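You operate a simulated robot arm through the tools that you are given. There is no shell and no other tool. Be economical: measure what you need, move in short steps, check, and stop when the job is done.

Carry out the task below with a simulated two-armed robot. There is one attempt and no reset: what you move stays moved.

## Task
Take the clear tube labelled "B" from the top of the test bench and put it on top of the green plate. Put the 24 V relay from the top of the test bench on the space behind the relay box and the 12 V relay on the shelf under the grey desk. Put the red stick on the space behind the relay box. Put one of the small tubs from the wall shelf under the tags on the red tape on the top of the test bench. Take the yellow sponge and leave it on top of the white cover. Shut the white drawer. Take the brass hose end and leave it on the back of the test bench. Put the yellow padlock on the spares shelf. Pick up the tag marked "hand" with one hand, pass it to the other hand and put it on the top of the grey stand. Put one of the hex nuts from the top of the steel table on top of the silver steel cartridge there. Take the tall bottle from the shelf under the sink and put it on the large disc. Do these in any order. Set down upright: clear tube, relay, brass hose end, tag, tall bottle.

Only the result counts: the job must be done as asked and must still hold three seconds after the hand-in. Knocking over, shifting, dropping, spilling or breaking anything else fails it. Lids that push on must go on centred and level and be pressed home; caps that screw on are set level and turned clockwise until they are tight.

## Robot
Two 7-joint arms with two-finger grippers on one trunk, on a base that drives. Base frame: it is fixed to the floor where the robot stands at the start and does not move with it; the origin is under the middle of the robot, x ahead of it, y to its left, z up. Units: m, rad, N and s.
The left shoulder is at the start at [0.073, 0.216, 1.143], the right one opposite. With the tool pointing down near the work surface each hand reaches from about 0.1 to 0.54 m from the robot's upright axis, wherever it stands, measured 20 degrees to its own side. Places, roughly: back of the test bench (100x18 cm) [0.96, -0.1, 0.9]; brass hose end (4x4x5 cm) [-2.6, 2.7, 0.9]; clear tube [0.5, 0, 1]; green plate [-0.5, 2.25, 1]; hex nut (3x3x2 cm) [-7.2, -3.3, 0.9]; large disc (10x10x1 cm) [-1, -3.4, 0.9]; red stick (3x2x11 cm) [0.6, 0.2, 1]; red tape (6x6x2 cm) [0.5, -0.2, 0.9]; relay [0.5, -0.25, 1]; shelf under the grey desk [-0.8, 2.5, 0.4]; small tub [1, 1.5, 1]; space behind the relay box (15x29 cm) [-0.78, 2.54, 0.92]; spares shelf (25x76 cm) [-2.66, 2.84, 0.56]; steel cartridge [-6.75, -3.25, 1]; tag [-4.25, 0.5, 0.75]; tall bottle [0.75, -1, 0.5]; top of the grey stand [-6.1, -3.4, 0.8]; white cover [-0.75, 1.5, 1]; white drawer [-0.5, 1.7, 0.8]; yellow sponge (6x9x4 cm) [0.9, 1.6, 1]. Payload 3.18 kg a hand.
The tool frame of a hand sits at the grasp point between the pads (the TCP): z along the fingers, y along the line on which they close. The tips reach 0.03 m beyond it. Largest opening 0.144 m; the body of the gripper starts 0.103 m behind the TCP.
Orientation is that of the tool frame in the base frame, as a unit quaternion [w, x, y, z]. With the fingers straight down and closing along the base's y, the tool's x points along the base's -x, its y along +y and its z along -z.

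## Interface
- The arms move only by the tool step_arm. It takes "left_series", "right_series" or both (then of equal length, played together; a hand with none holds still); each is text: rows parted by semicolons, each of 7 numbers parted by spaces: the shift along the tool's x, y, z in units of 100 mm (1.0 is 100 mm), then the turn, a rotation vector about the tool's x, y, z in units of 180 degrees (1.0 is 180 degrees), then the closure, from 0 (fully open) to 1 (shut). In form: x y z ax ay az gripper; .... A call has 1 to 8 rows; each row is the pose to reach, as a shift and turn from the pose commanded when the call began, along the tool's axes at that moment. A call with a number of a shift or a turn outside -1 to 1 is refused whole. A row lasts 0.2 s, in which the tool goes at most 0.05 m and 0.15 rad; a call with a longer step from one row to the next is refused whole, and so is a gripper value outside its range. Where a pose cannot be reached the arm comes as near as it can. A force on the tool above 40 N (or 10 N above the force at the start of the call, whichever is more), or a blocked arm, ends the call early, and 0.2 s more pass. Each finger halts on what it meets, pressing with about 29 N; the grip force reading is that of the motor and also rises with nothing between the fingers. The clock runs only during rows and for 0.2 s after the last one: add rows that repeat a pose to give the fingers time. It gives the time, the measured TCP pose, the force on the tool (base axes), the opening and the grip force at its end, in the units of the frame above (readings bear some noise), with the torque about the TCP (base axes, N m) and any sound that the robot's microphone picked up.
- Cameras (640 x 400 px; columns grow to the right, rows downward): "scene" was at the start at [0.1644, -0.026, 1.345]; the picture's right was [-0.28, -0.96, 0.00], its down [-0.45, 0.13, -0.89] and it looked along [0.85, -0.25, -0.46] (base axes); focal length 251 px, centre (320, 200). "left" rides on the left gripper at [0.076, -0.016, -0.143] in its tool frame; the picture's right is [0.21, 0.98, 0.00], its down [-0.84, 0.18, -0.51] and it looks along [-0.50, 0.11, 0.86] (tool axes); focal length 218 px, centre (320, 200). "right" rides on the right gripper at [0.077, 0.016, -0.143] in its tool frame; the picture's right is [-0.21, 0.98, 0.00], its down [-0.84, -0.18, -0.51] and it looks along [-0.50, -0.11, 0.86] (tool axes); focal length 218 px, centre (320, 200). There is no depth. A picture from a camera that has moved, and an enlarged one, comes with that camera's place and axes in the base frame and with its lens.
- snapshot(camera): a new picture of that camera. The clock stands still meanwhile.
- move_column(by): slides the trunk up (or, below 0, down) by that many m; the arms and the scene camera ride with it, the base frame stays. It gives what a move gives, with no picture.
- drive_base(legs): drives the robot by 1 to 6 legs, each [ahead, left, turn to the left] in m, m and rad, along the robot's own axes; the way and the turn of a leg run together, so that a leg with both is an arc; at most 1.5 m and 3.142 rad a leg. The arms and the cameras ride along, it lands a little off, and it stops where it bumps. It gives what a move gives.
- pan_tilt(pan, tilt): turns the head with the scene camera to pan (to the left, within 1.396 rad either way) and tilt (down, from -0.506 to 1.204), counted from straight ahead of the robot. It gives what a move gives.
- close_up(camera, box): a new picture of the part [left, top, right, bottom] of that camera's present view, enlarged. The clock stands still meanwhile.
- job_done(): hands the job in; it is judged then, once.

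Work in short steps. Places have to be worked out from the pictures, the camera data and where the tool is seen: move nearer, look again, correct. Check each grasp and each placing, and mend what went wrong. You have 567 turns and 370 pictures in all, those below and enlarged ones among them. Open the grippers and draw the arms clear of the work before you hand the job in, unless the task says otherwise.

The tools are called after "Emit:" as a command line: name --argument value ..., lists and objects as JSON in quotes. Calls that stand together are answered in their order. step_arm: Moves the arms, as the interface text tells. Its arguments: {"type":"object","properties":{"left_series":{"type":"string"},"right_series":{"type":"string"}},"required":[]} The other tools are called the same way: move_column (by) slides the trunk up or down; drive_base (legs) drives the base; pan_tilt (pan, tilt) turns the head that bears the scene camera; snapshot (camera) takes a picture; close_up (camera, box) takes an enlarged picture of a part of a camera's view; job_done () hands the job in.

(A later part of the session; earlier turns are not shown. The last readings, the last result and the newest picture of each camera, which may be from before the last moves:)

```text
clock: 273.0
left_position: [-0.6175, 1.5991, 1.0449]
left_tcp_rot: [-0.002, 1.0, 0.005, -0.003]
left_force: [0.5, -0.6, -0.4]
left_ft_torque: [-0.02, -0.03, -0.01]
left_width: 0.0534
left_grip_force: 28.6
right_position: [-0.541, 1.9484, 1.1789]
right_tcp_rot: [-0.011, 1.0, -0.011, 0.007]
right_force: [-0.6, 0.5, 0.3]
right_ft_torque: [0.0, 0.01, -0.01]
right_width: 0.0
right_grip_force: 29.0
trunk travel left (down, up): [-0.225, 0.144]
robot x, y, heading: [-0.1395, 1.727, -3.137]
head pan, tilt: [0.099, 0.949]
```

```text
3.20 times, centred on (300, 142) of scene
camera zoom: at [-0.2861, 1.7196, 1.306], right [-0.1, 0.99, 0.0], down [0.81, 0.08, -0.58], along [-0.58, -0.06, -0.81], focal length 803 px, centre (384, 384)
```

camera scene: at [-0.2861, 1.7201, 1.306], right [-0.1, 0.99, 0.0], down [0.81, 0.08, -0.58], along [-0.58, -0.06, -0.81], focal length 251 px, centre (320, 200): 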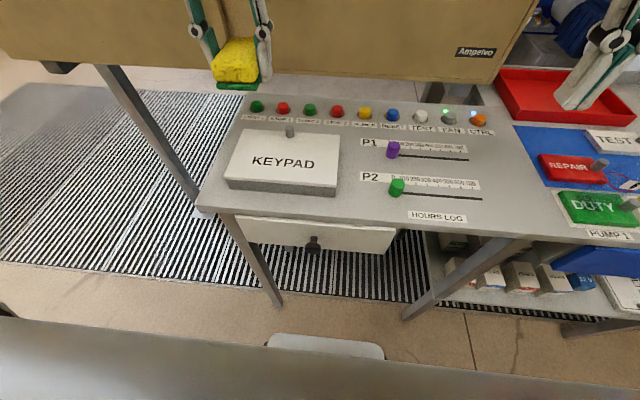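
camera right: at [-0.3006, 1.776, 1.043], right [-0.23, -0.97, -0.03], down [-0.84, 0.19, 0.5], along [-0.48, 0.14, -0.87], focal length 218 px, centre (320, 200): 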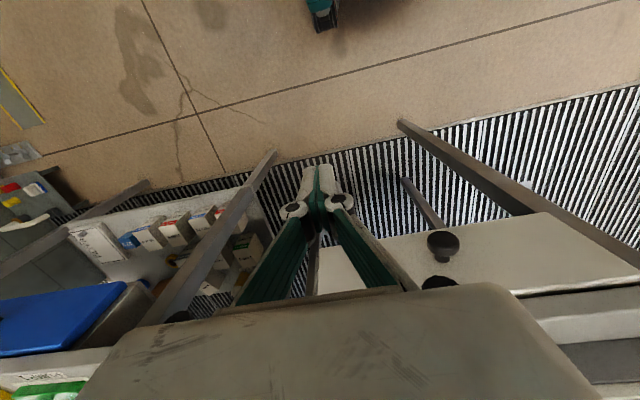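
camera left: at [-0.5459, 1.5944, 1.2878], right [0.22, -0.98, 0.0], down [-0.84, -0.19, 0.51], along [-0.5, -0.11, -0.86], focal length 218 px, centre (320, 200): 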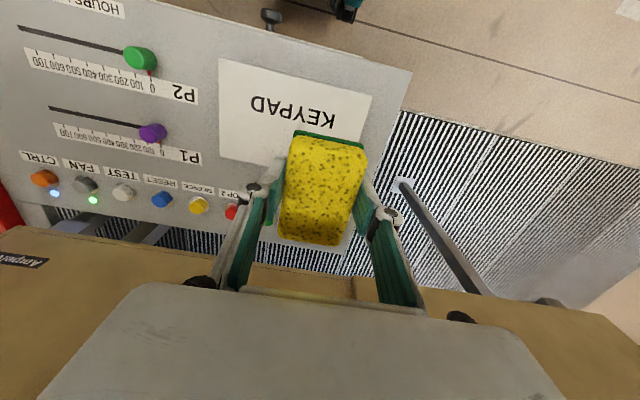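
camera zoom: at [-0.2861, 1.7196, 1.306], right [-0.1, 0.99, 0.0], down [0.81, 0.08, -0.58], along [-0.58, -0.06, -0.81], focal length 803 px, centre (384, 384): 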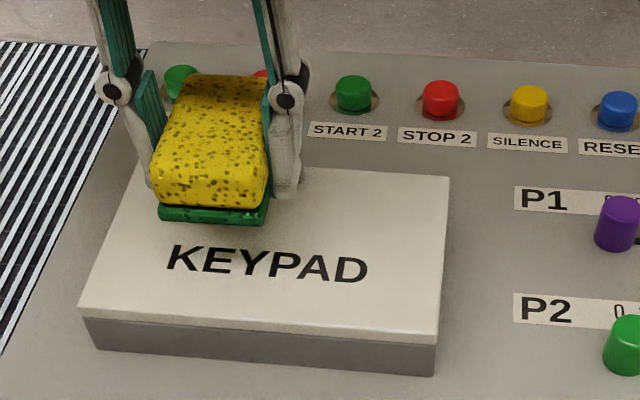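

Positions check out. I lower with probing, shifted 5 mm toward me.

Emit:
step_arm --left_series "0.05 0 0.2 0 0 0 1; 0.05 0 0.4 0 0 0 1; 0.05 0 0.5 0 0 0 1; 0.05 0 0.57 0 0 0 1; 0.05 0 0.63 0 0 0 1; 0.05 0 0.69 0 0 0 1; 0.05 0 0.75 0 0 0 1"

Emit:
close_up --camera "scene" --box '[200, 80, 400, 205]'

```text
clock: 274.0
left_position: [-0.613, 1.6008, 0.9999]
left_tcp_rot: [-0.004, 1.0, 0.007, -0.009]
left_force: [8.3, -5.2, 27.4]
left_ft_torque: [-1.02, -0.56, 0.32]
left_width: 0.0539
left_grip_force: 28.8
right_position: [-0.5389, 1.9481, 1.1804]
right_tcp_rot: [-0.012, 1.0, -0.011, 0.006]
right_force: [0.5, -1.1, 0.2]
right_ft_torque: [0.06, -0.01, 0.02]
right_width: 0.0
right_grip_force: 29.5
trunk travel left (down, up): [-0.225, 0.144]
robot x, y, heading: [-0.1386, 1.7254, -3.137]
head pan, tilt: [0.099, 0.949]
stopped in row 4 (left hand): the force on the tool passed its limit at 49 N (the readings are from after the stop); the commanded pose is now the measured one
```

```text
3.20 times, centred on (300, 142) of scene
camera zoom: at [-0.2842, 1.7198, 1.3066], right [-0.1, 0.99, 0.0], down [0.81, 0.08, -0.58], along [-0.58, -0.06, -0.81], focal length 803 px, centre (384, 384)
```

zoom: 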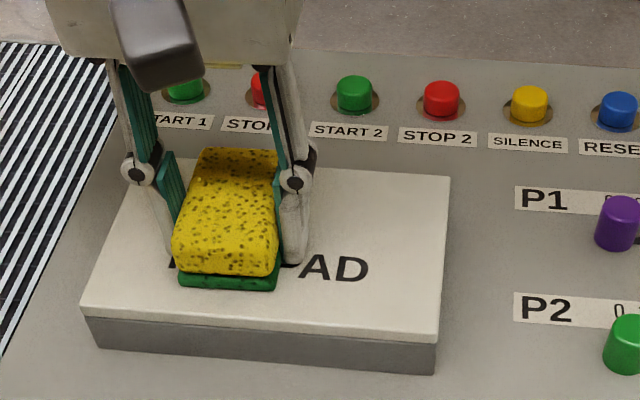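

Contact on the cover. I release and lift.

Emit:
step_arm --left_series "0 0 -0.04 0 0 0 0.8; 0 0 -0.04 0 0 0 0.45; 0 0 -0.04 0 0 0 0.45; 0 0 -0.3 0 0 0 0.45; 0 0 -0.7 0 0 0 0.45; 0 0 -1 0 0 0 0.45"

Emit:
close_up --camera "scene" --box '[200, 80, 400, 205]'

```text
clock: 275.4
left_position: [-0.6125, 1.6004, 1.0965]
left_tcp_rot: [-0.005, 1.0, 0.006, -0.008]
left_force: [0.4, -0.3, -0.6]
left_ft_torque: [0.0, 0.02, -0.03]
left_width: 0.0792
left_grip_force: 0.0
right_position: [-0.5401, 1.949, 1.1794]
right_tcp_rot: [-0.012, 1.0, -0.01, 0.006]
right_force: [0.0, 0.5, -0.4]
right_ft_torque: [-0.03, 0.03, 0.01]
right_width: 0.0
right_grip_force: 28.6
trunk travel left (down, up): [-0.225, 0.144]
robot x, y, heading: [-0.1392, 1.7298, -3.139]
head pan, tilt: [0.099, 0.949]
```

```text
3.20 times, centred on (300, 142) of scene
camera zoom: at [-0.2855, 1.72, 1.3061], right [-0.1, 0.99, 0.0], down [0.81, 0.08, -0.58], along [-0.58, -0.06, -0.81], focal length 803 px, centre (384, 384)
```

zoom: 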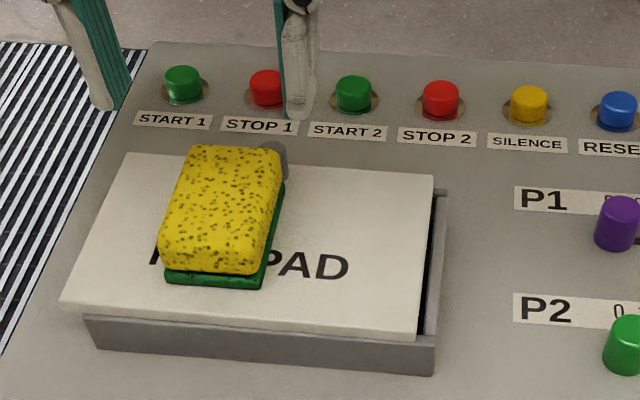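

Careful: the white cover slid about 1 cm toward -y and turned slightly, as its right edge shows a gap. I must push it back with the closed left fingers from its left edge, so I move the hand there.

Emit:
step_arm --left_series "0 0.4 0 0 0 0 1; 0 0.8 0 0 0 0 1; 0.05 1 0 0 0 0 1; 0.05 1 0 0 0 0 1"

Emit:
step_arm --left_series "0 0.2 0 0 0 0 1; 0 0.2 0.4 0 0 0 1; 0 0.2 0.75 0 0 0 1"

Emit:
close_up --camera "scene" --box '[200, 80, 400, 205]'

Emit:
snapshot --camera "left"

```text
clock: 276.4
left_position: [-0.6076, 1.501, 1.094]
left_tcp_rot: [-0.004, 1.0, 0.006, -0.007]
left_force: [0.3, -0.3, 0.8]
left_ft_torque: [0.01, 0.0, -0.03]
left_width: 0.0
left_grip_force: 29.7
right_position: [-0.5407, 1.9487, 1.1786]
right_tcp_rot: [-0.012, 1.0, -0.01, 0.007]
right_force: [0.6, -0.8, -0.1]
right_ft_torque: [-0.03, -0.01, 0.03]
right_width: 0.0
right_grip_force: 29.3
trunk travel left (down, up): [-0.225, 0.144]
robot x, y, heading: [-0.1379, 1.7292, -3.145]
head pan, tilt: [0.099, 0.949]
```

```text
clock: 277.2
left_position: [-0.6077, 1.4812, 1.0182]
left_tcp_rot: [-0.004, 1.0, 0.005, -0.008]
left_force: [-0.1, -0.4, 0.3]
left_ft_torque: [0.01, -0.05, 0.01]
left_width: 0.0
left_grip_force: 29.3
right_position: [-0.5404, 1.9486, 1.1787]
right_tcp_rot: [-0.011, 1.0, -0.01, 0.007]
right_force: [-1.3, -0.9, 0.4]
right_ft_torque: [0.01, 0.04, 0.02]
right_width: 0.0
right_grip_force: 29.0
trunk travel left (down, up): [-0.225, 0.144]
robot x, y, heading: [-0.1373, 1.7243, -3.138]
head pan, tilt: [0.099, 0.949]
```

```text
3.20 times, centred on (300, 142) of scene
camera zoom: at [-0.2861, 1.7193, 1.306], right [-0.1, 0.99, 0.0], down [0.81, 0.08, -0.58], along [-0.58, -0.06, -0.81], focal length 803 px, centre (384, 384)
```

zoom: 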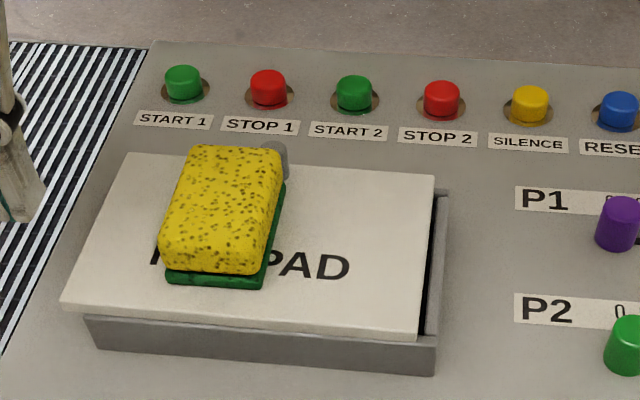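

```text
258 pictures are left
camera left: at [-0.5305, 1.4965, 1.1614], right [0.22, -0.98, -0.01], down [-0.83, -0.19, 0.52], along [-0.51, -0.1, -0.85], focal length 218 px, centre (320, 200)
```

left: 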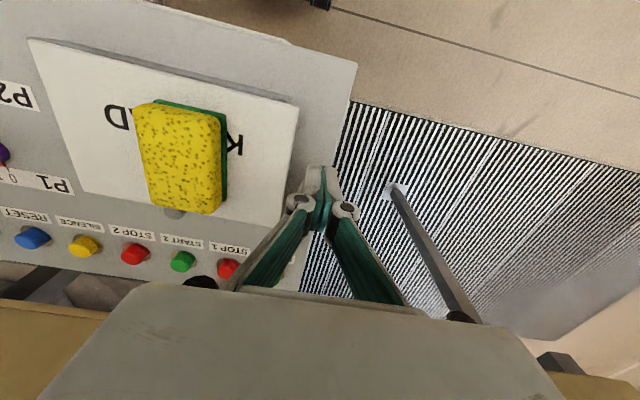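

The lid shifted purely by about 11.5 mm in y: its left edge is now at 1.509 and was at 1.521. I lower the fingertips beside the lid and push +y slowly by the right amount.

Emit:
step_arm --left_series "-0.22 0 0 0 0 0 1; -0.22 0 0.15 0 0 0 1; -0.22 0 0.28 0 0 0 1; -0.22 -0.1 0.28 0 0 0 1; -0.22 -0.16 0.28 0 0 0 1; -0.22 -0.2 0.28 0 0 0 1; -0.22 -0.24 0.28 0 0 0 1"

Emit:
close_up --camera "scene" --box '[200, 80, 400, 205]'

```text
clock: 278.8
left_position: [-0.6307, 1.5054, 0.993]
left_tcp_rot: [-0.004, 1.0, 0.007, -0.008]
left_force: [0.3, 0.0, 2.4]
left_ft_torque: [0.01, -0.02, 0.0]
left_width: 0.0
left_grip_force: 29.0
right_position: [-0.5405, 1.949, 1.1789]
right_tcp_rot: [-0.012, 1.0, -0.011, 0.006]
right_force: [0.4, -0.2, 0.8]
right_ft_torque: [0.04, 0.01, -0.03]
right_width: 0.0001
right_grip_force: 29.9
trunk travel left (down, up): [-0.225, 0.144]
robot x, y, heading: [-0.1377, 1.7254, -3.134]
head pan, tilt: [0.099, 0.949]
```

```text
3.20 times, centred on (300, 142) of scene
camera zoom: at [-0.2858, 1.7199, 1.3061], right [-0.1, 0.99, 0.0], down [0.81, 0.08, -0.58], along [-0.58, -0.06, -0.81], focal length 803 px, centre (384, 384)
```

zoom: 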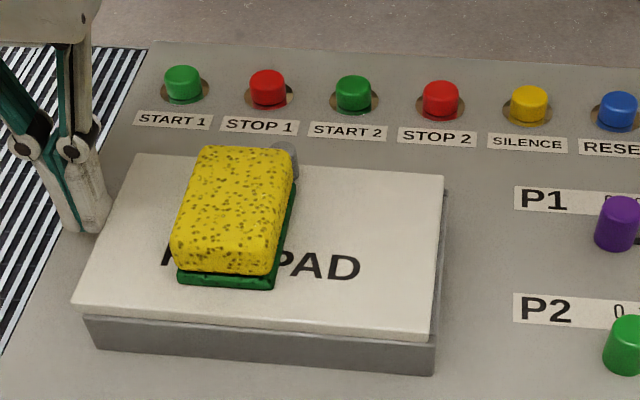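

The lid moves back cleanly, with about 4 mm to go.

Emit:
step_arm --left_series "0 -0.015 0 0 0 0 1; 0 -0.03 0 0 0 0 1; 0 -0.04 0 0 0 0 1; 0 -0.04 0 0 0 0 1"

Emit:
close_up --camera "scene" --box '[200, 80, 400, 205]'

```text
clock: 279.8
left_position: [-0.6301, 1.5094, 0.9947]
left_tcp_rot: [-0.004, 1.0, 0.007, -0.01]
left_force: [-0.7, -8.2, 24.4]
left_ft_torque: [0.06, -0.18, -0.03]
left_width: 0.0001
left_grip_force: 30.1
right_position: [-0.5402, 1.948, 1.1793]
right_tcp_rot: [-0.013, 1.0, -0.01, 0.006]
right_force: [0.1, -0.6, 0.3]
right_ft_torque: [-0.05, 0.01, -0.03]
right_width: 0.0
right_grip_force: 29.0
trunk travel left (down, up): [-0.225, 0.144]
robot x, y, heading: [-0.1375, 1.73, -3.14]
head pan, tilt: [0.099, 0.949]
```

```text
3.20 times, centred on (300, 142) of scene
camera zoom: at [-0.2845, 1.7196, 1.3065], right [-0.1, 0.99, 0.0], down [0.81, 0.08, -0.58], along [-0.58, -0.06, -0.81], focal length 803 px, centre (384, 384)
```

zoom: 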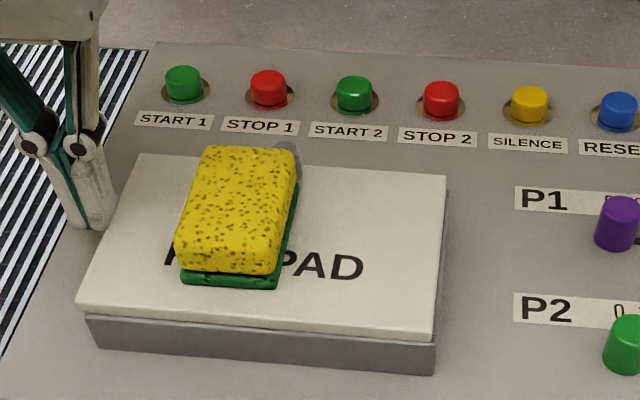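

About 2 mm is left, and the fingertip now touches the box rim. I ease up 2 mm and give a last small push.

Emit:
step_arm --left_series "0 0 -0.02 0 0 0 1; 0 -0.015 -0.02 0 0 0 1; 0 -0.025 -0.02 0 0 0 1; 0 -0.025 -0.02 0 0 0 1"

Emit:
close_up --camera "scene" --box '[200, 80, 400, 205]'

```text
clock: 280.8
left_position: [-0.6292, 1.5108, 0.9968]
left_tcp_rot: [-0.005, 1.0, 0.006, -0.009]
left_force: [-1.4, -7.8, 25.1]
left_ft_torque: [0.02, -0.15, -0.04]
left_width: 0.0
left_grip_force: 29.1
right_position: [-0.5391, 1.9493, 1.1798]
right_tcp_rot: [-0.012, 1.0, -0.01, 0.006]
right_force: [0.4, -0.8, -0.2]
right_ft_torque: [-0.03, 0.0, -0.01]
right_width: 0.0
right_grip_force: 28.7
trunk travel left (down, up): [-0.225, 0.144]
robot x, y, heading: [-0.1358, 1.73, -3.139]
head pan, tilt: [0.099, 0.949]
```

```text
3.20 times, centred on (300, 142) of scene
camera zoom: at [-0.2846, 1.7196, 1.3063], right [-0.1, 0.99, 0.0], down [0.81, 0.08, -0.58], along [-0.58, -0.06, -0.81], focal length 803 px, centre (384, 384)
```

zoom: 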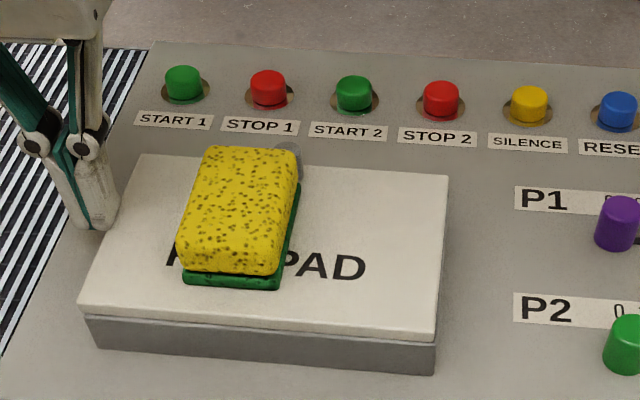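

The lid is back in its original place. I back the fingers away sideways, then up, and verify.

Emit:
step_arm --left_series "0 0.1 -0.02 0 0 0 1; 0 0.3 -0.05 0 0 0 1; 0 0.3 -0.5 0 0 0 0.5; 0 0.3 -1 0 0 0 0.5"

Emit:
close_up --camera "scene" --box '[200, 80, 400, 205]'

```text
clock: 281.8
left_position: [-0.6261, 1.4818, 1.0951]
left_tcp_rot: [-0.003, 1.0, 0.006, -0.008]
left_force: [-0.1, -0.4, -1.2]
left_ft_torque: [0.0, 0.01, 0.02]
left_width: 0.0722
left_grip_force: 0.1
right_position: [-0.5395, 1.9488, 1.1794]
right_tcp_rot: [-0.012, 1.0, -0.011, 0.006]
right_force: [-0.2, 0.0, -0.3]
right_ft_torque: [-0.01, 0.03, 0.02]
right_width: 0.0002
right_grip_force: 29.1
trunk travel left (down, up): [-0.225, 0.144]
robot x, y, heading: [-0.1351, 1.7241, -3.137]
head pan, tilt: [0.099, 0.949]
```

```text
3.20 times, centred on (300, 142) of scene
camera zoom: at [-0.2853, 1.7198, 1.3062], right [-0.1, 0.99, 0.0], down [0.81, 0.08, -0.58], along [-0.58, -0.06, -0.81], focal length 803 px, centre (384, 384)
```

zoom: 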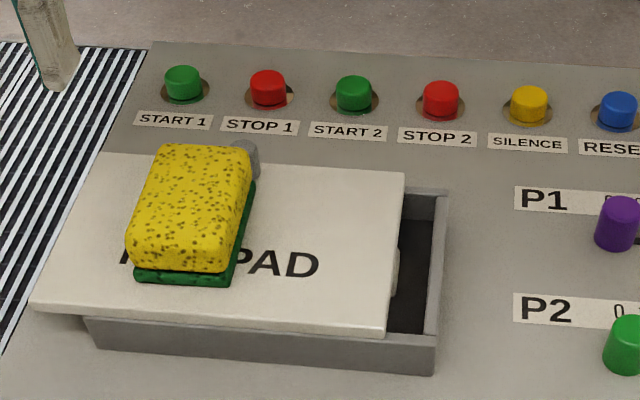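

The fingertip had climbed onto the lid and dragged it back by about 2.6 cm. I start again, lower: beside the lid with the tip at z≈0.956 so it pushes squarely on the edge.

Emit:
step_arm --left_series "-0.08 0.3 0 0 0 0 1; -0.08 0.35 0.2 0 0 0 1; -0.08 0.35 0.6 0 0 0 1; -0.08 0.35 1 0 0 0 1"

Emit:
snapshot --camera "left"

Emit:
close_up --camera "scene" --box '[160, 80, 360, 205]'

```text
clock: 282.8
left_position: [-0.6381, 1.4458, 0.9926]
left_tcp_rot: [-0.005, 1.0, 0.006, -0.007]
left_force: [-0.1, -0.2, 0.8]
left_ft_torque: [0.01, 0.0, 0.02]
left_width: 0.0
left_grip_force: 28.9
right_position: [-0.5418, 1.9491, 1.1784]
right_tcp_rot: [-0.013, 1.0, -0.01, 0.007]
right_force: [-0.2, 0.1, 0.3]
right_ft_torque: [-0.02, -0.03, -0.01]
right_width: 0.0001
right_grip_force: 29.1
trunk travel left (down, up): [-0.225, 0.144]
robot x, y, heading: [-0.1347, 1.7307, -3.137]
head pan, tilt: [0.099, 0.949]
```

```text
253 pictures are left
camera left: at [-0.5606, 1.462, 1.1346], right [0.22, -0.98, -0.01], down [-0.83, -0.2, 0.52], along [-0.51, -0.11, -0.85], focal length 218 px, centre (320, 200)
```

left: 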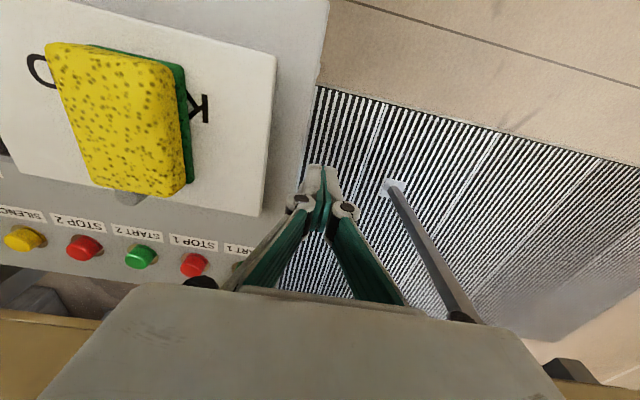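

```text
3.20 times, centred on (260, 142) of scene
camera zoom: at [-0.2866, 1.7197, 1.3059], right [-0.1, 0.99, 0.0], down [0.81, 0.08, -0.58], along [-0.58, -0.06, -0.81], focal length 803 px, centre (512, 384)
```

zoom: 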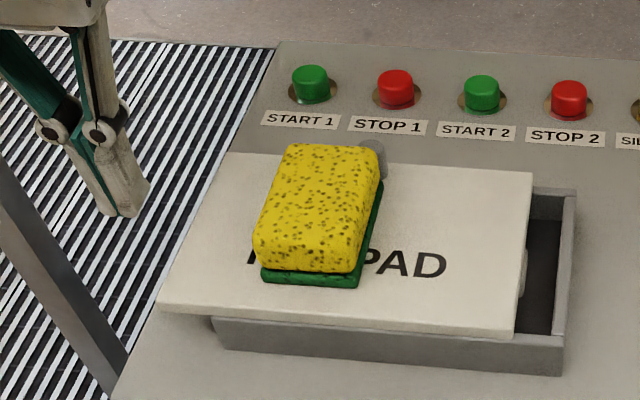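

The finger is clear of the lid's left edge. I lower 8 mm and push +y slowly to within 1 cm of home.

Emit:
step_arm --left_series "0.03 -0.05 0.08 0 0 0 1; 0.03 -0.15 0.08 0 0 0 1; 0.03 -0.25 0.08 0 0 0 1; 0.03 -0.33 0.08 0 0 0 1; 0.03 -0.4 0.08 0 0 0 1; 0.03 -0.47 0.08 0 0 0 1; 0.03 -0.54 0.08 0 0 0 1"

Emit:
close_up --camera "scene" --box '[200, 80, 400, 205]'

```text
clock: 284.4
left_position: [-0.6365, 1.4994, 0.987]
left_tcp_rot: [-0.004, 1.0, 0.007, -0.008]
left_force: [0.2, -0.5, 1.0]
left_ft_torque: [-0.01, 0.04, 0.0]
left_width: 0.0001
left_grip_force: 28.8
right_position: [-0.5414, 1.9488, 1.1794]
right_tcp_rot: [-0.012, 1.0, -0.01, 0.007]
right_force: [0.2, 0.1, -0.4]
right_ft_torque: [0.03, -0.03, 0.0]
right_width: 0.0003
right_grip_force: 29.5
trunk travel left (down, up): [-0.225, 0.144]
robot x, y, heading: [-0.1377, 1.7312, -3.139]
head pan, tilt: [0.099, 0.949]
```

```text
3.20 times, centred on (300, 142) of scene
camera zoom: at [-0.286, 1.7199, 1.306], right [-0.1, 0.99, 0.0], down [0.81, 0.08, -0.58], along [-0.58, -0.06, -0.81], focal length 803 px, centre (384, 384)
```

zoom: 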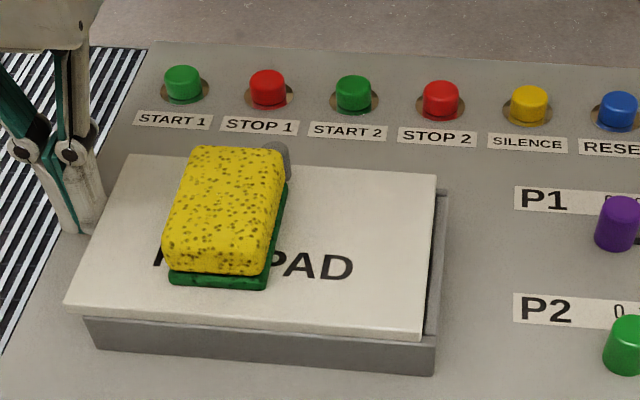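

It works with no vertical force. About 8 mm remain, so I push 6 mm.

Emit:
step_arm --left_series "0 -0.02 0 0 0 0 1; 0 -0.04 0 0 0 0 1; 0 -0.06 0 0 0 0 1; 0 -0.06 0 0 0 0 1"

Emit:
close_up --camera "scene" --box '[200, 80, 400, 205]'

```text
clock: 285.4
left_position: [-0.6363, 1.5059, 0.9861]
left_tcp_rot: [-0.004, 1.0, 0.006, -0.008]
left_force: [-0.4, -0.4, 0.8]
left_ft_torque: [-0.03, 0.02, -0.05]
left_width: 0.0
left_grip_force: 29.1
right_position: [-0.5407, 1.9499, 1.1796]
right_tcp_rot: [-0.012, 1.0, -0.01, 0.008]
right_force: [0.6, 0.2, 0.3]
right_ft_torque: [0.02, 0.0, -0.01]
right_width: 0.0
right_grip_force: 28.7
trunk travel left (down, up): [-0.225, 0.144]
robot x, y, heading: [-0.1346, 1.7265, -3.146]
head pan, tilt: [0.099, 0.949]
```

```text
3.20 times, centred on (300, 142) of scene
camera zoom: at [-0.2859, 1.7198, 1.306], right [-0.1, 0.99, 0.0], down [0.81, 0.08, -0.58], along [-0.58, -0.06, -0.81], focal length 803 px, centre (384, 384)
```

zoom: 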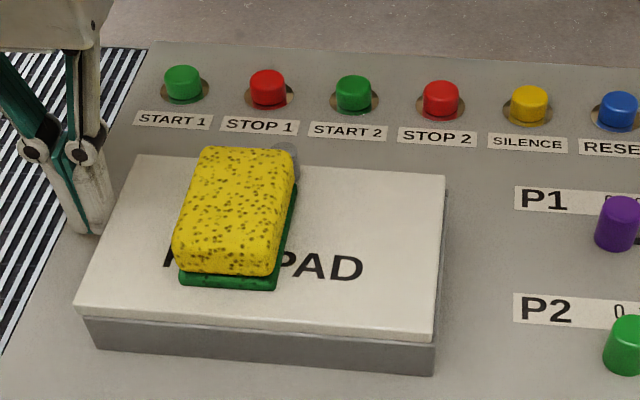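

Emit:
step_arm --left_series "0 -0.012 0 0 0 0 1; 0 -0.022 0 0 0 0 1; 0 -0.022 0 0 0 0 1"

Emit:
step_arm --left_series "0 0.05 0 0 0 0 1; 0 0.2 0 0 0 0 1; 0 0.4 0 0 0 0 1; 0 0.4 -0.4 0 0 0 1; 0 0.4 -0.9 0 0 0 1"

Emit:
close_up --camera "scene" --box '[200, 80, 400, 205]'

```text
clock: 286.2
left_position: [-0.6362, 1.5086, 0.988]
left_tcp_rot: [-0.005, 1.0, 0.006, -0.008]
left_force: [0.4, 0.0, 0.8]
left_ft_torque: [-0.01, -0.03, 0.04]
left_width: 0.0
left_grip_force: 29.0
right_position: [-0.54, 1.9488, 1.1796]
right_tcp_rot: [-0.012, 1.0, -0.01, 0.007]
right_force: [0.1, -0.8, -0.2]
right_ft_torque: [-0.01, -0.01, 0.0]
right_width: 0.0002
right_grip_force: 29.1
trunk travel left (down, up): [-0.225, 0.144]
robot x, y, heading: [-0.1399, 1.7309, -3.137]
head pan, tilt: [0.099, 0.949]
```

```text
clock: 287.4
left_position: [-0.6335, 1.4676, 1.0778]
left_tcp_rot: [-0.005, 1.0, 0.005, -0.008]
left_force: [0.4, 0.8, 0.7]
left_ft_torque: [-0.01, 0.01, -0.01]
left_width: 0.0001
left_grip_force: 28.8
right_position: [-0.5392, 1.9477, 1.1807]
right_tcp_rot: [-0.012, 1.0, -0.011, 0.006]
right_force: [0.2, 0.9, 0.8]
right_ft_torque: [-0.02, 0.02, 0.01]
right_width: 0.0002
right_grip_force: 29.0
trunk travel left (down, up): [-0.225, 0.144]
robot x, y, heading: [-0.1409, 1.7283, -3.138]
head pan, tilt: [0.099, 0.949]
```

```text
3.20 times, centred on (300, 142) of scene
camera zoom: at [-0.2852, 1.7201, 1.3063], right [-0.1, 0.99, 0.0], down [0.81, 0.08, -0.58], along [-0.58, -0.06, -0.81], focal length 803 px, centre (384, 384)
```

zoom: 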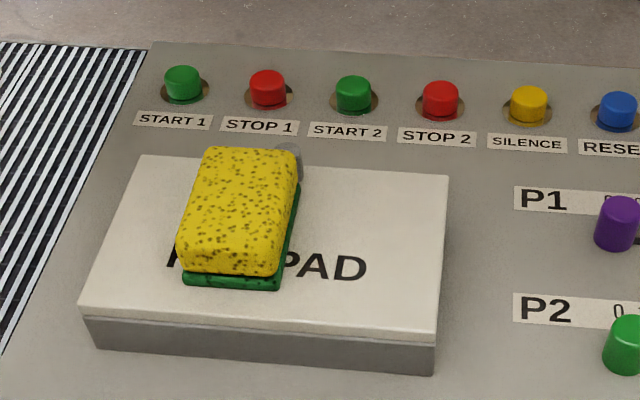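

The cover is back exactly and the sponge is on it. Next I go west for the brass hose end and padlock, starting by driving to open floor and surveying.

Emit:
step_arm --left_series "0.3 -0.2 -0.4 0 0 0 0.3; 0.6 -0.4 -0.8 0 0 0 0.3; 0.9 -0.4 -0.9 0 0 0 0.3"

Emit:
drive_base --legs '[[-0.2, 0, 0], [0, 1.4, 0]]'

Emit:
pan_tilt --pan 0 --tilt 0.3

Emit:
snapshot --camera "scene"

Emit:
pan_tilt --pan 0.9 --tilt 0.3

Emit:
snapshot --camera "scene"

```text
refused: row 1 steps farther than a row can; nothing moved
```

```text
clock: 300.9
left_position: [-0.4396, 0.0818, 1.0766]
left_tcp_rot: [-0.004, 1.0, 0.001, -0.008]
left_force: [0.5, 0.6, -0.3]
left_ft_torque: [-0.03, 0.01, 0.03]
left_width: 0.0
left_grip_force: 28.7
right_position: [-0.3411, 0.5633, 1.1792]
right_tcp_rot: [-0.013, 1.0, -0.016, 0.007]
right_force: [0.4, 0.4, 0.2]
right_ft_torque: [-0.02, -0.02, 0.0]
right_width: 0.0
right_grip_force: 28.7
trunk travel left (down, up): [-0.225, 0.144]
robot x, y, heading: [0.0594, 0.3368, 3.134]
head pan, tilt: [0.099, 0.949]
```

```text
clock: 302.0
left_position: [-0.4393, 0.082, 1.0768]
left_tcp_rot: [-0.004, 1.0, 0.0, -0.007]
left_force: [-0.5, 0.3, 0.5]
left_ft_torque: [0.01, 0.02, 0.01]
left_width: 0.0
left_grip_force: 29.3
right_position: [-0.3409, 0.5632, 1.1797]
right_tcp_rot: [-0.012, 1.0, -0.015, 0.008]
right_force: [-0.1, -0.3, 0.7]
right_ft_torque: [0.03, -0.03, -0.01]
right_width: 0.0001
right_grip_force: 29.0
trunk travel left (down, up): [-0.225, 0.144]
robot x, y, heading: [0.0616, 0.3363, 3.137]
head pan, tilt: [0.0, 0.3]
```

```text
248 pictures are left
camera scene: at [-0.1096, 0.3383, 1.3619], right [0.01, 1.0, 0.0], down [0.3, 0.0, -0.95], along [-0.95, 0.01, -0.3], focal length 251 px, centre (320, 200)
```

scene: 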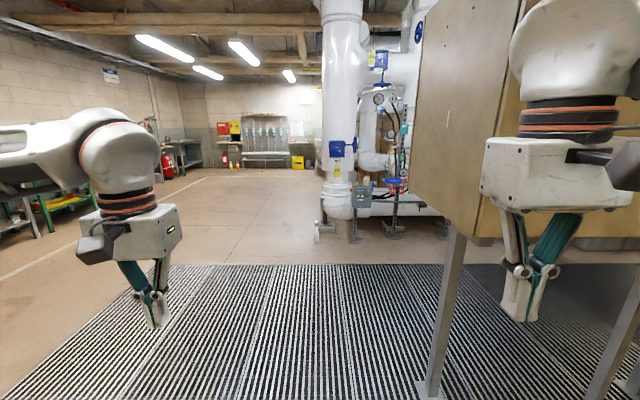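

```text
clock: 303.2
left_position: [-0.4392, 0.0807, 1.0763]
left_tcp_rot: [-0.004, 1.0, 0.001, -0.007]
left_force: [-0.3, -0.4, -0.5]
left_ft_torque: [0.0, 0.0, -0.02]
left_width: 0.0
left_grip_force: 28.6
right_position: [-0.3412, 0.5623, 1.1783]
right_tcp_rot: [-0.012, 1.0, -0.016, 0.007]
right_force: [-0.1, -0.7, 0.2]
right_ft_torque: [-0.03, 0.01, 0.01]
right_width: 0.0
right_grip_force: 29.7
trunk travel left (down, up): [-0.225, 0.144]
robot x, y, heading: [0.0608, 0.3365, 3.134]
head pan, tilt: [0.901, 0.3]
```

```text
247 pictures are left
camera scene: at [-0.0748, 0.265, 1.3619], right [-0.78, 0.63, 0.0], down [0.19, 0.23, -0.96], along [-0.6, -0.74, -0.3], focal length 251 px, centre (320, 200)
```

scene: 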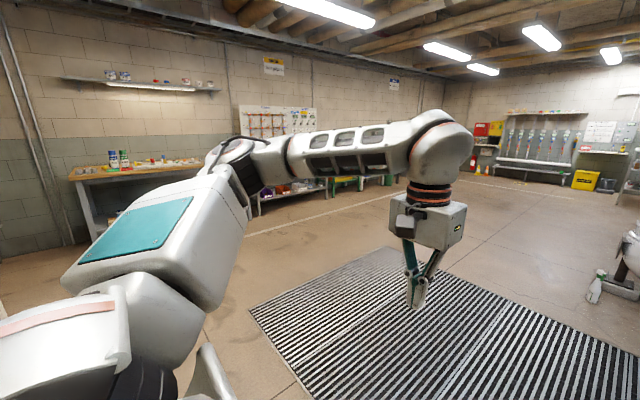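

The way west along y≈0.25 is clear. I drive to x≈-1.95, turn to face +y and look for the spares rack.

Emit:
drive_base --legs '[[1.0, 0.1, 0], [1.0, 0, 0], [0, 0, -1.57]]'

Emit:
pan_tilt --pan 0 --tilt 0.3

Emit:
snapshot --camera "scene"

Emit:
pan_tilt --pan 0.8 --tilt 0.3

Emit:
snapshot --camera "scene"

```text
clock: 317.1
left_position: [-2.2176, 0.7597, 1.0761]
left_tcp_rot: [-0.008, 0.711, -0.703, -0.002]
left_force: [0.5, 0.9, 0.5]
left_ft_torque: [-0.01, 0.03, 0.02]
left_width: 0.0
left_grip_force: 28.7
right_position: [-1.7355, 0.6638, 1.1801]
right_tcp_rot: [0.004, -0.699, 0.715, -0.013]
right_force: [0.6, 0.3, 0.7]
right_ft_torque: [0.03, 0.03, -0.03]
right_width: 0.0001
right_grip_force: 28.9
trunk travel left (down, up): [-0.225, 0.144]
robot x, y, heading: [-1.9605, 0.2627, 1.564]
head pan, tilt: [0.901, 0.3]
```

```text
clock: 318.3
left_position: [-2.2169, 0.7583, 1.0773]
left_tcp_rot: [-0.009, 0.71, -0.704, -0.003]
left_force: [-0.1, 1.2, 0.1]
left_ft_torque: [0.03, -0.02, 0.02]
left_width: 0.0
left_grip_force: 29.5
right_position: [-1.7353, 0.6635, 1.1792]
right_tcp_rot: [0.003, -0.698, 0.716, -0.013]
right_force: [-0.3, 0.6, 0.2]
right_ft_torque: [-0.05, -0.02, 0.01]
right_width: 0.0
right_grip_force: 28.4
trunk travel left (down, up): [-0.225, 0.144]
robot x, y, heading: [-1.9594, 0.2594, 1.574]
head pan, tilt: [0.0, 0.3]
```

```text
246 pictures are left
camera scene: at [-1.9591, 0.4304, 1.362], right [1.0, 0.0, 0.0], down [0.0, -0.3, -0.96], along [0.0, 0.96, -0.3], focal length 251 px, centre (320, 200)
```

scene: 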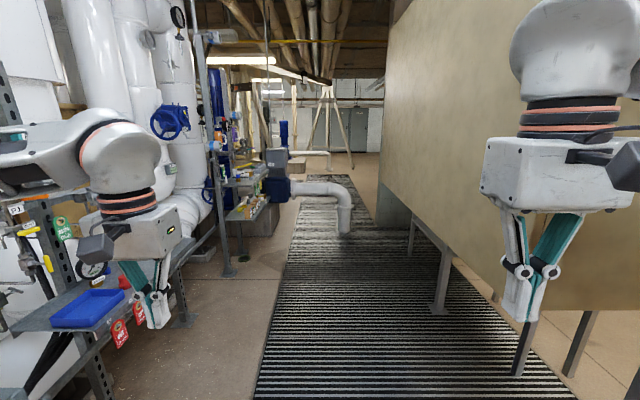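

```text
clock: 319.4
left_position: [-2.2184, 0.759, 1.0766]
left_tcp_rot: [-0.009, 0.711, -0.703, -0.003]
left_force: [0.4, -0.1, 0.7]
left_ft_torque: [0.01, 0.01, 0.02]
left_width: 0.0
left_grip_force: 29.2
right_position: [-1.7372, 0.6624, 1.1782]
right_tcp_rot: [0.003, -0.699, 0.715, -0.014]
right_force: [-0.8, 0.0, 0.1]
right_ft_torque: [0.01, 0.0, 0.0]
right_width: 0.0
right_grip_force: 28.8
trunk travel left (down, up): [-0.225, 0.144]
robot x, y, heading: [-1.9618, 0.2623, 1.57]
head pan, tilt: [0.799, 0.3]
```

```text
245 pictures are left
camera scene: at [-2.0259, 0.4022, 1.3619], right [0.7, 0.72, 0.0], down [0.21, -0.21, -0.96], along [-0.68, 0.67, -0.3], focal length 251 px, centre (320, 200)
```

scene: 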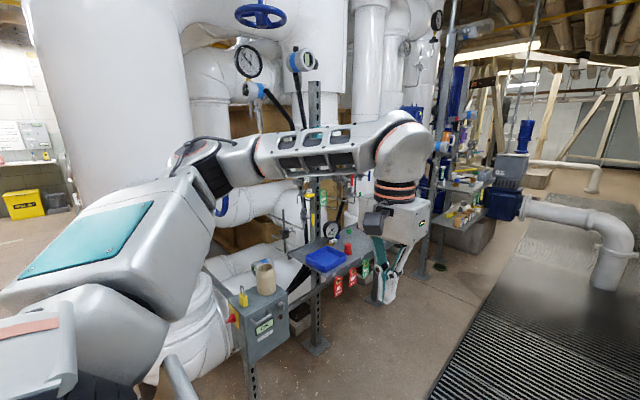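

Emit:
close_up --camera "scene" --box '[210, 200, 410, 325]'

Emit:
close_up --camera "scene" --box '[400, 100, 560, 200]'

Emit:
close_up --camera "scene" --box '[400, 160, 560, 260]'

```text
3.20 times, centred on (310, 262) of scene
camera zoom: at [-2.0259, 0.4022, 1.3619], right [0.7, 0.72, 0.0], down [0.21, -0.21, -0.96], along [-0.68, 0.67, -0.3], focal length 803 px, centre (352, 0)
```

zoom: 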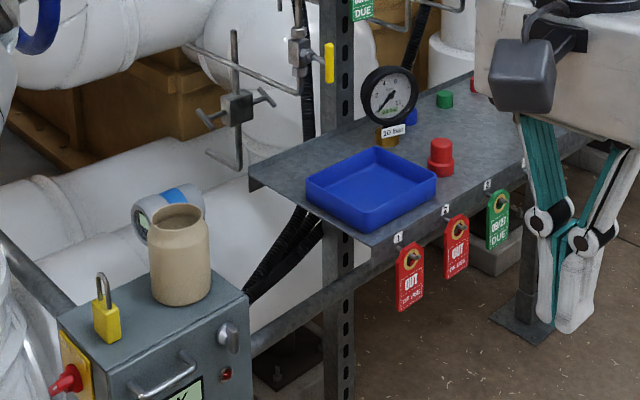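

```text
4.00 times, centred on (480, 150) of scene
camera zoom: at [-2.0259, 0.4022, 1.3619], right [0.7, 0.72, 0.0], down [0.21, -0.21, -0.96], along [-0.68, 0.67, -0.3], focal length 1004 px, centre (-320, 400)
```

zoom: 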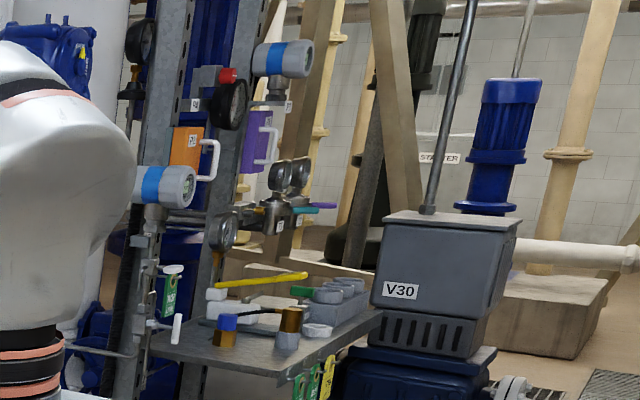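

```text
4.00 times, centred on (480, 210) of scene
camera zoom: at [-2.0259, 0.4022, 1.3619], right [0.7, 0.72, 0.0], down [0.21, -0.21, -0.96], along [-0.68, 0.67, -0.3], focal length 1004 px, centre (-320, 160)
```

zoom: 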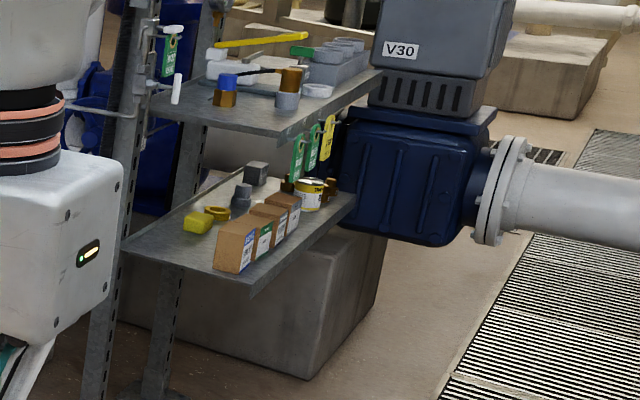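

I found the yellow padlock on the grey panel box near (-2.69, 0.70), and the spares rack further on. I turn to face -x to pick the padlock with the right hand.

Emit:
drive_base --legs '[[0, 0, 1.57], [0.05, -0.28, 0]]'

Emit:
pan_tilt --pan -0.1 --tilt 0.6

Emit:
snapshot --camera "scene"

Emit:
snapshot --camera "right"

```text
clock: 326.3
left_position: [-2.5079, 0.2823, 1.0765]
left_tcp_rot: [-0.004, 1.0, 0.005, -0.008]
left_force: [-0.1, 0.6, -0.1]
left_ft_torque: [-0.01, 0.0, 0.0]
left_width: 0.0
left_grip_force: 29.0
right_position: [-2.4115, 0.7635, 1.1791]
right_tcp_rot: [-0.012, 1.0, -0.013, 0.007]
right_force: [0.6, -0.1, -0.1]
right_ft_torque: [0.0, -0.03, 0.02]
right_width: 0.0
right_grip_force: 29.5
trunk travel left (down, up): [-0.225, 0.144]
robot x, y, heading: [-2.0077, 0.5405, 3.138]
head pan, tilt: [0.799, 0.3]
```

```text
clock: 327.5
left_position: [-2.508, 0.2821, 1.0761]
left_tcp_rot: [-0.005, 1.0, 0.005, -0.008]
left_force: [-0.2, -0.4, 0.4]
left_ft_torque: [-0.01, 0.03, 0.02]
left_width: 0.0
left_grip_force: 28.9
right_position: [-2.4126, 0.7626, 1.1776]
right_tcp_rot: [-0.012, 1.0, -0.012, 0.007]
right_force: [-0.1, 0.1, -0.1]
right_ft_torque: [0.01, -0.02, 0.0]
right_width: 0.0001
right_grip_force: 28.9
trunk travel left (down, up): [-0.225, 0.144]
robot x, y, heading: [-2.0102, 0.5392, 3.138]
head pan, tilt: [-0.099, 0.6]
```

```text
241 pictures are left
camera scene: at [-2.1733, 0.549, 1.3345], right [0.1, 0.99, 0.0], down [0.56, -0.06, -0.83], along [-0.82, 0.08, -0.56], focal length 251 px, centre (320, 200)
```

scene: 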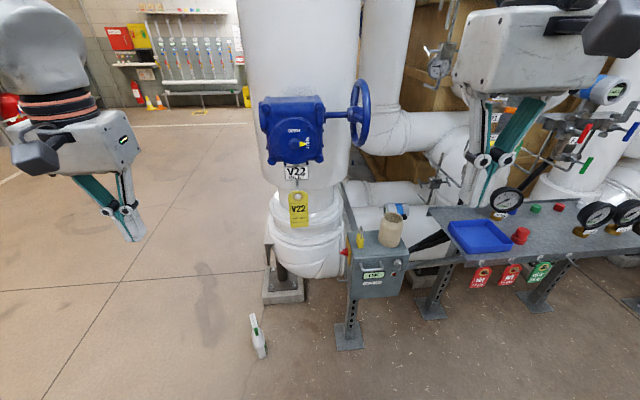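

```text
240 pictures are left
camera right: at [-2.3362, 0.7411, 1.3227], right [-0.23, -0.97, -0.03], down [-0.84, 0.19, 0.5], along [-0.48, 0.14, -0.87], focal length 218 px, centre (320, 200)
```

right: 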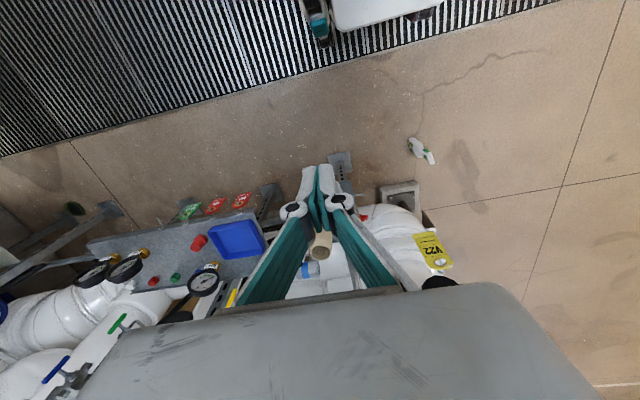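

Emit:
close_up --camera "scene" --box '[300, 180, 460, 280]'

Emit:
close_up --camera "right" --box '[260, 160, 420, 260]'

```text
4.00 times, centred on (380, 230) of scene
camera zoom: at [-2.1733, 0.549, 1.3345], right [0.1, 0.99, 0.0], down [0.56, -0.06, -0.83], along [-0.82, 0.08, -0.56], focal length 1004 px, centre (80, 80)
```

zoom: 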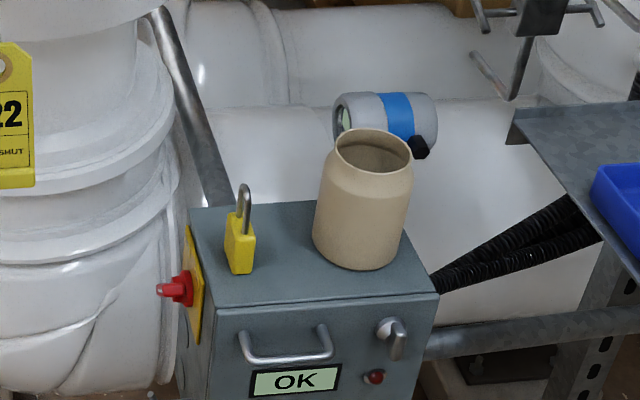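

```text
4.00 times, centred on (340, 210) of right
camera zoom: at [-2.3362, 0.7411, 1.3227], right [-0.23, -0.97, -0.03], down [-0.84, 0.19, 0.5], along [-0.48, 0.14, -0.87], focal length 873 px, centre (240, 160)
```

zoom: 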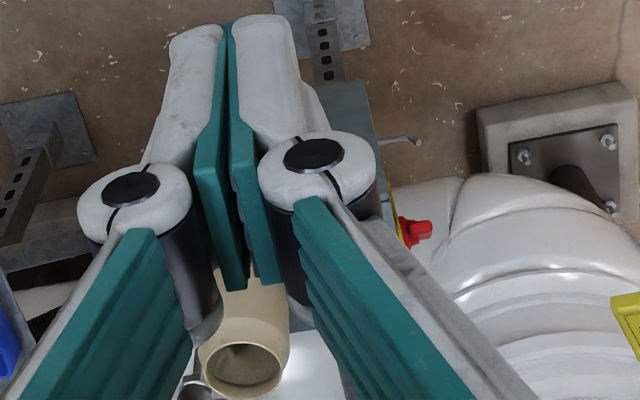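

I triangulate the padlock at (-2.775, 0.742), body z 0.72 to 0.765 and shackle up, with a handwheel overhead near (-2.72, 0.685, 1.15). A 45° forward tilt keeps the wrist clear of the wheel. I tilt the right hand and stretch forward.

Emit:
step_arm --right_series "-0.16 0 0 0 -0.042 0 0.5; -0.32 0 0 0 -0.084 0 0.5; -0.48 0 0 0 -0.126 0 0.5; -0.64 0 0 0 -0.168 0 0.5; -0.8 0 0 0 -0.21 0 0.5; -0.96 0 0 0 -0.25 0 0.5"

Emit:
snapshot --camera "right"

```text
clock: 328.9
left_position: [-2.5074, 0.2816, 1.0765]
left_tcp_rot: [-0.004, 1.0, 0.005, -0.008]
left_force: [0.5, -0.5, -0.1]
left_ft_torque: [0.0, 0.0, 0.01]
left_width: 0.0
left_grip_force: 28.9
right_position: [-2.5072, 0.7666, 1.1777]
right_tcp_rot: [-0.016, 0.926, -0.006, -0.377]
right_force: [0.5, -0.1, 0.0]
right_ft_torque: [-0.01, -0.04, 0.0]
right_width: 0.0719
right_grip_force: 0.1
trunk travel left (down, up): [-0.225, 0.144]
robot x, y, heading: [-2.0115, 0.5391, 3.141]
head pan, tilt: [-0.099, 0.6]
```

```text
237 pictures are left
camera right: at [-2.3524, 0.744, 1.2264], right [-0.17, -0.98, 0.12], down [-0.24, 0.16, 0.96], along [-0.95, 0.14, -0.27], focal length 218 px, centre (320, 200)
```

right: 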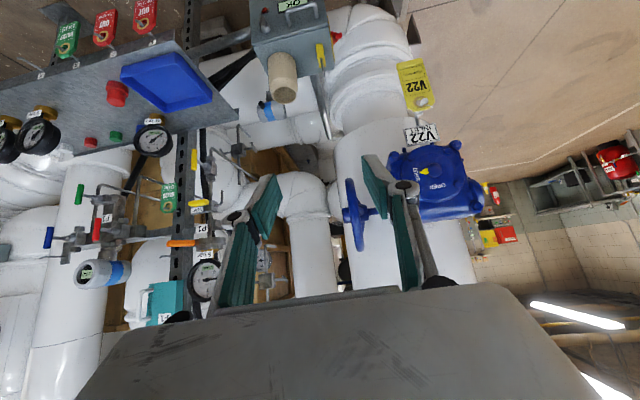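

The padlock reads (-2.771, 0.755). I descend before going forward, keeping below the handwheel.

Emit:
step_arm --right_series "0.15 0 0.3 0 0 0 0.5; 0.3 0 0.6 0 0 0 0.5; 0.45 0 0.95 0 0 0 0.5"

Emit:
step_arm --right_series "0.25 0 0.3 0 0 0 0.5; 0.5 0 0.6 0 0 0 0.5; 0.75 0 0.9 0 0 0 0.5"

Emit:
step_arm --right_series "0.25 0.05 0.3 0 0 0 0.5; 0.5 0.1 0.55 0 0 0 0.5; 0.7 0.1 0.8 0 0 0 0.5"

Emit:
snapshot --camera "right"

```text
clock: 329.7
left_position: [-2.5077, 0.2833, 1.0752]
left_tcp_rot: [-0.004, 1.0, 0.004, -0.007]
left_force: [-0.4, 0.4, -0.1]
left_ft_torque: [0.02, 0.03, -0.01]
left_width: 0.0001
left_grip_force: 28.8
right_position: [-2.5413, 0.7684, 1.0777]
right_tcp_rot: [-0.016, 0.926, -0.008, -0.376]
right_force: [-1.0, -0.1, -0.6]
right_ft_torque: [-0.01, 0.01, -0.02]
right_width: 0.0719
right_grip_force: 0.1
trunk travel left (down, up): [-0.225, 0.144]
robot x, y, heading: [-2.0086, 0.5422, 3.143]
head pan, tilt: [-0.099, 0.6]
```

```text
clock: 330.5
left_position: [-2.5069, 0.2823, 1.0767]
left_tcp_rot: [-0.005, 1.0, 0.004, -0.007]
left_force: [0.0, 0.8, 0.4]
left_ft_torque: [-0.03, -0.02, -0.04]
left_width: 0.0
left_grip_force: 29.0
right_position: [-2.551, 0.772, 0.9597]
right_tcp_rot: [-0.016, 0.927, -0.007, -0.376]
right_force: [-0.5, -0.2, -0.1]
right_ft_torque: [-0.03, -0.01, 0.01]
right_width: 0.0718
right_grip_force: 0.0
trunk travel left (down, up): [-0.225, 0.144]
robot x, y, heading: [-2.0096, 0.5397, 3.14]
head pan, tilt: [-0.099, 0.6]
```

```text
clock: 331.3
left_position: [-2.5089, 0.2847, 1.0757]
left_tcp_rot: [-0.003, 1.0, 0.003, -0.007]
left_force: [-1.5, -0.2, -0.1]
left_ft_torque: [-0.03, -0.04, -0.03]
left_width: 0.0001
left_grip_force: 28.9
right_position: [-2.5663, 0.7596, 0.8677]
right_tcp_rot: [-0.018, 0.929, -0.009, -0.369]
right_force: [-0.3, 0.5, -1.1]
right_ft_torque: [-0.02, -0.01, 0.0]
right_width: 0.0721
right_grip_force: 0.0
right hand out of reach, approached as far as the arm can: row 3
trunk travel left (down, up): [-0.225, 0.144]
robot x, y, heading: [-2.0093, 0.5388, 3.136]
head pan, tilt: [-0.099, 0.6]
```

```text
236 pictures are left
camera right: at [-2.4128, 0.735, 0.9194], right [-0.18, -0.98, 0.12], down [-0.26, 0.16, 0.95], along [-0.95, 0.14, -0.28], focal length 218 px, centre (320, 200)
```

right: 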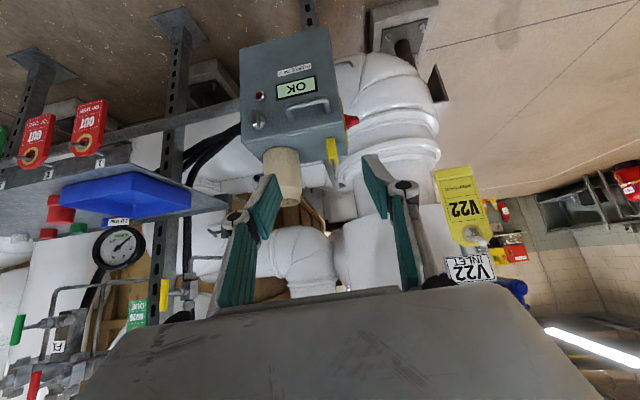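

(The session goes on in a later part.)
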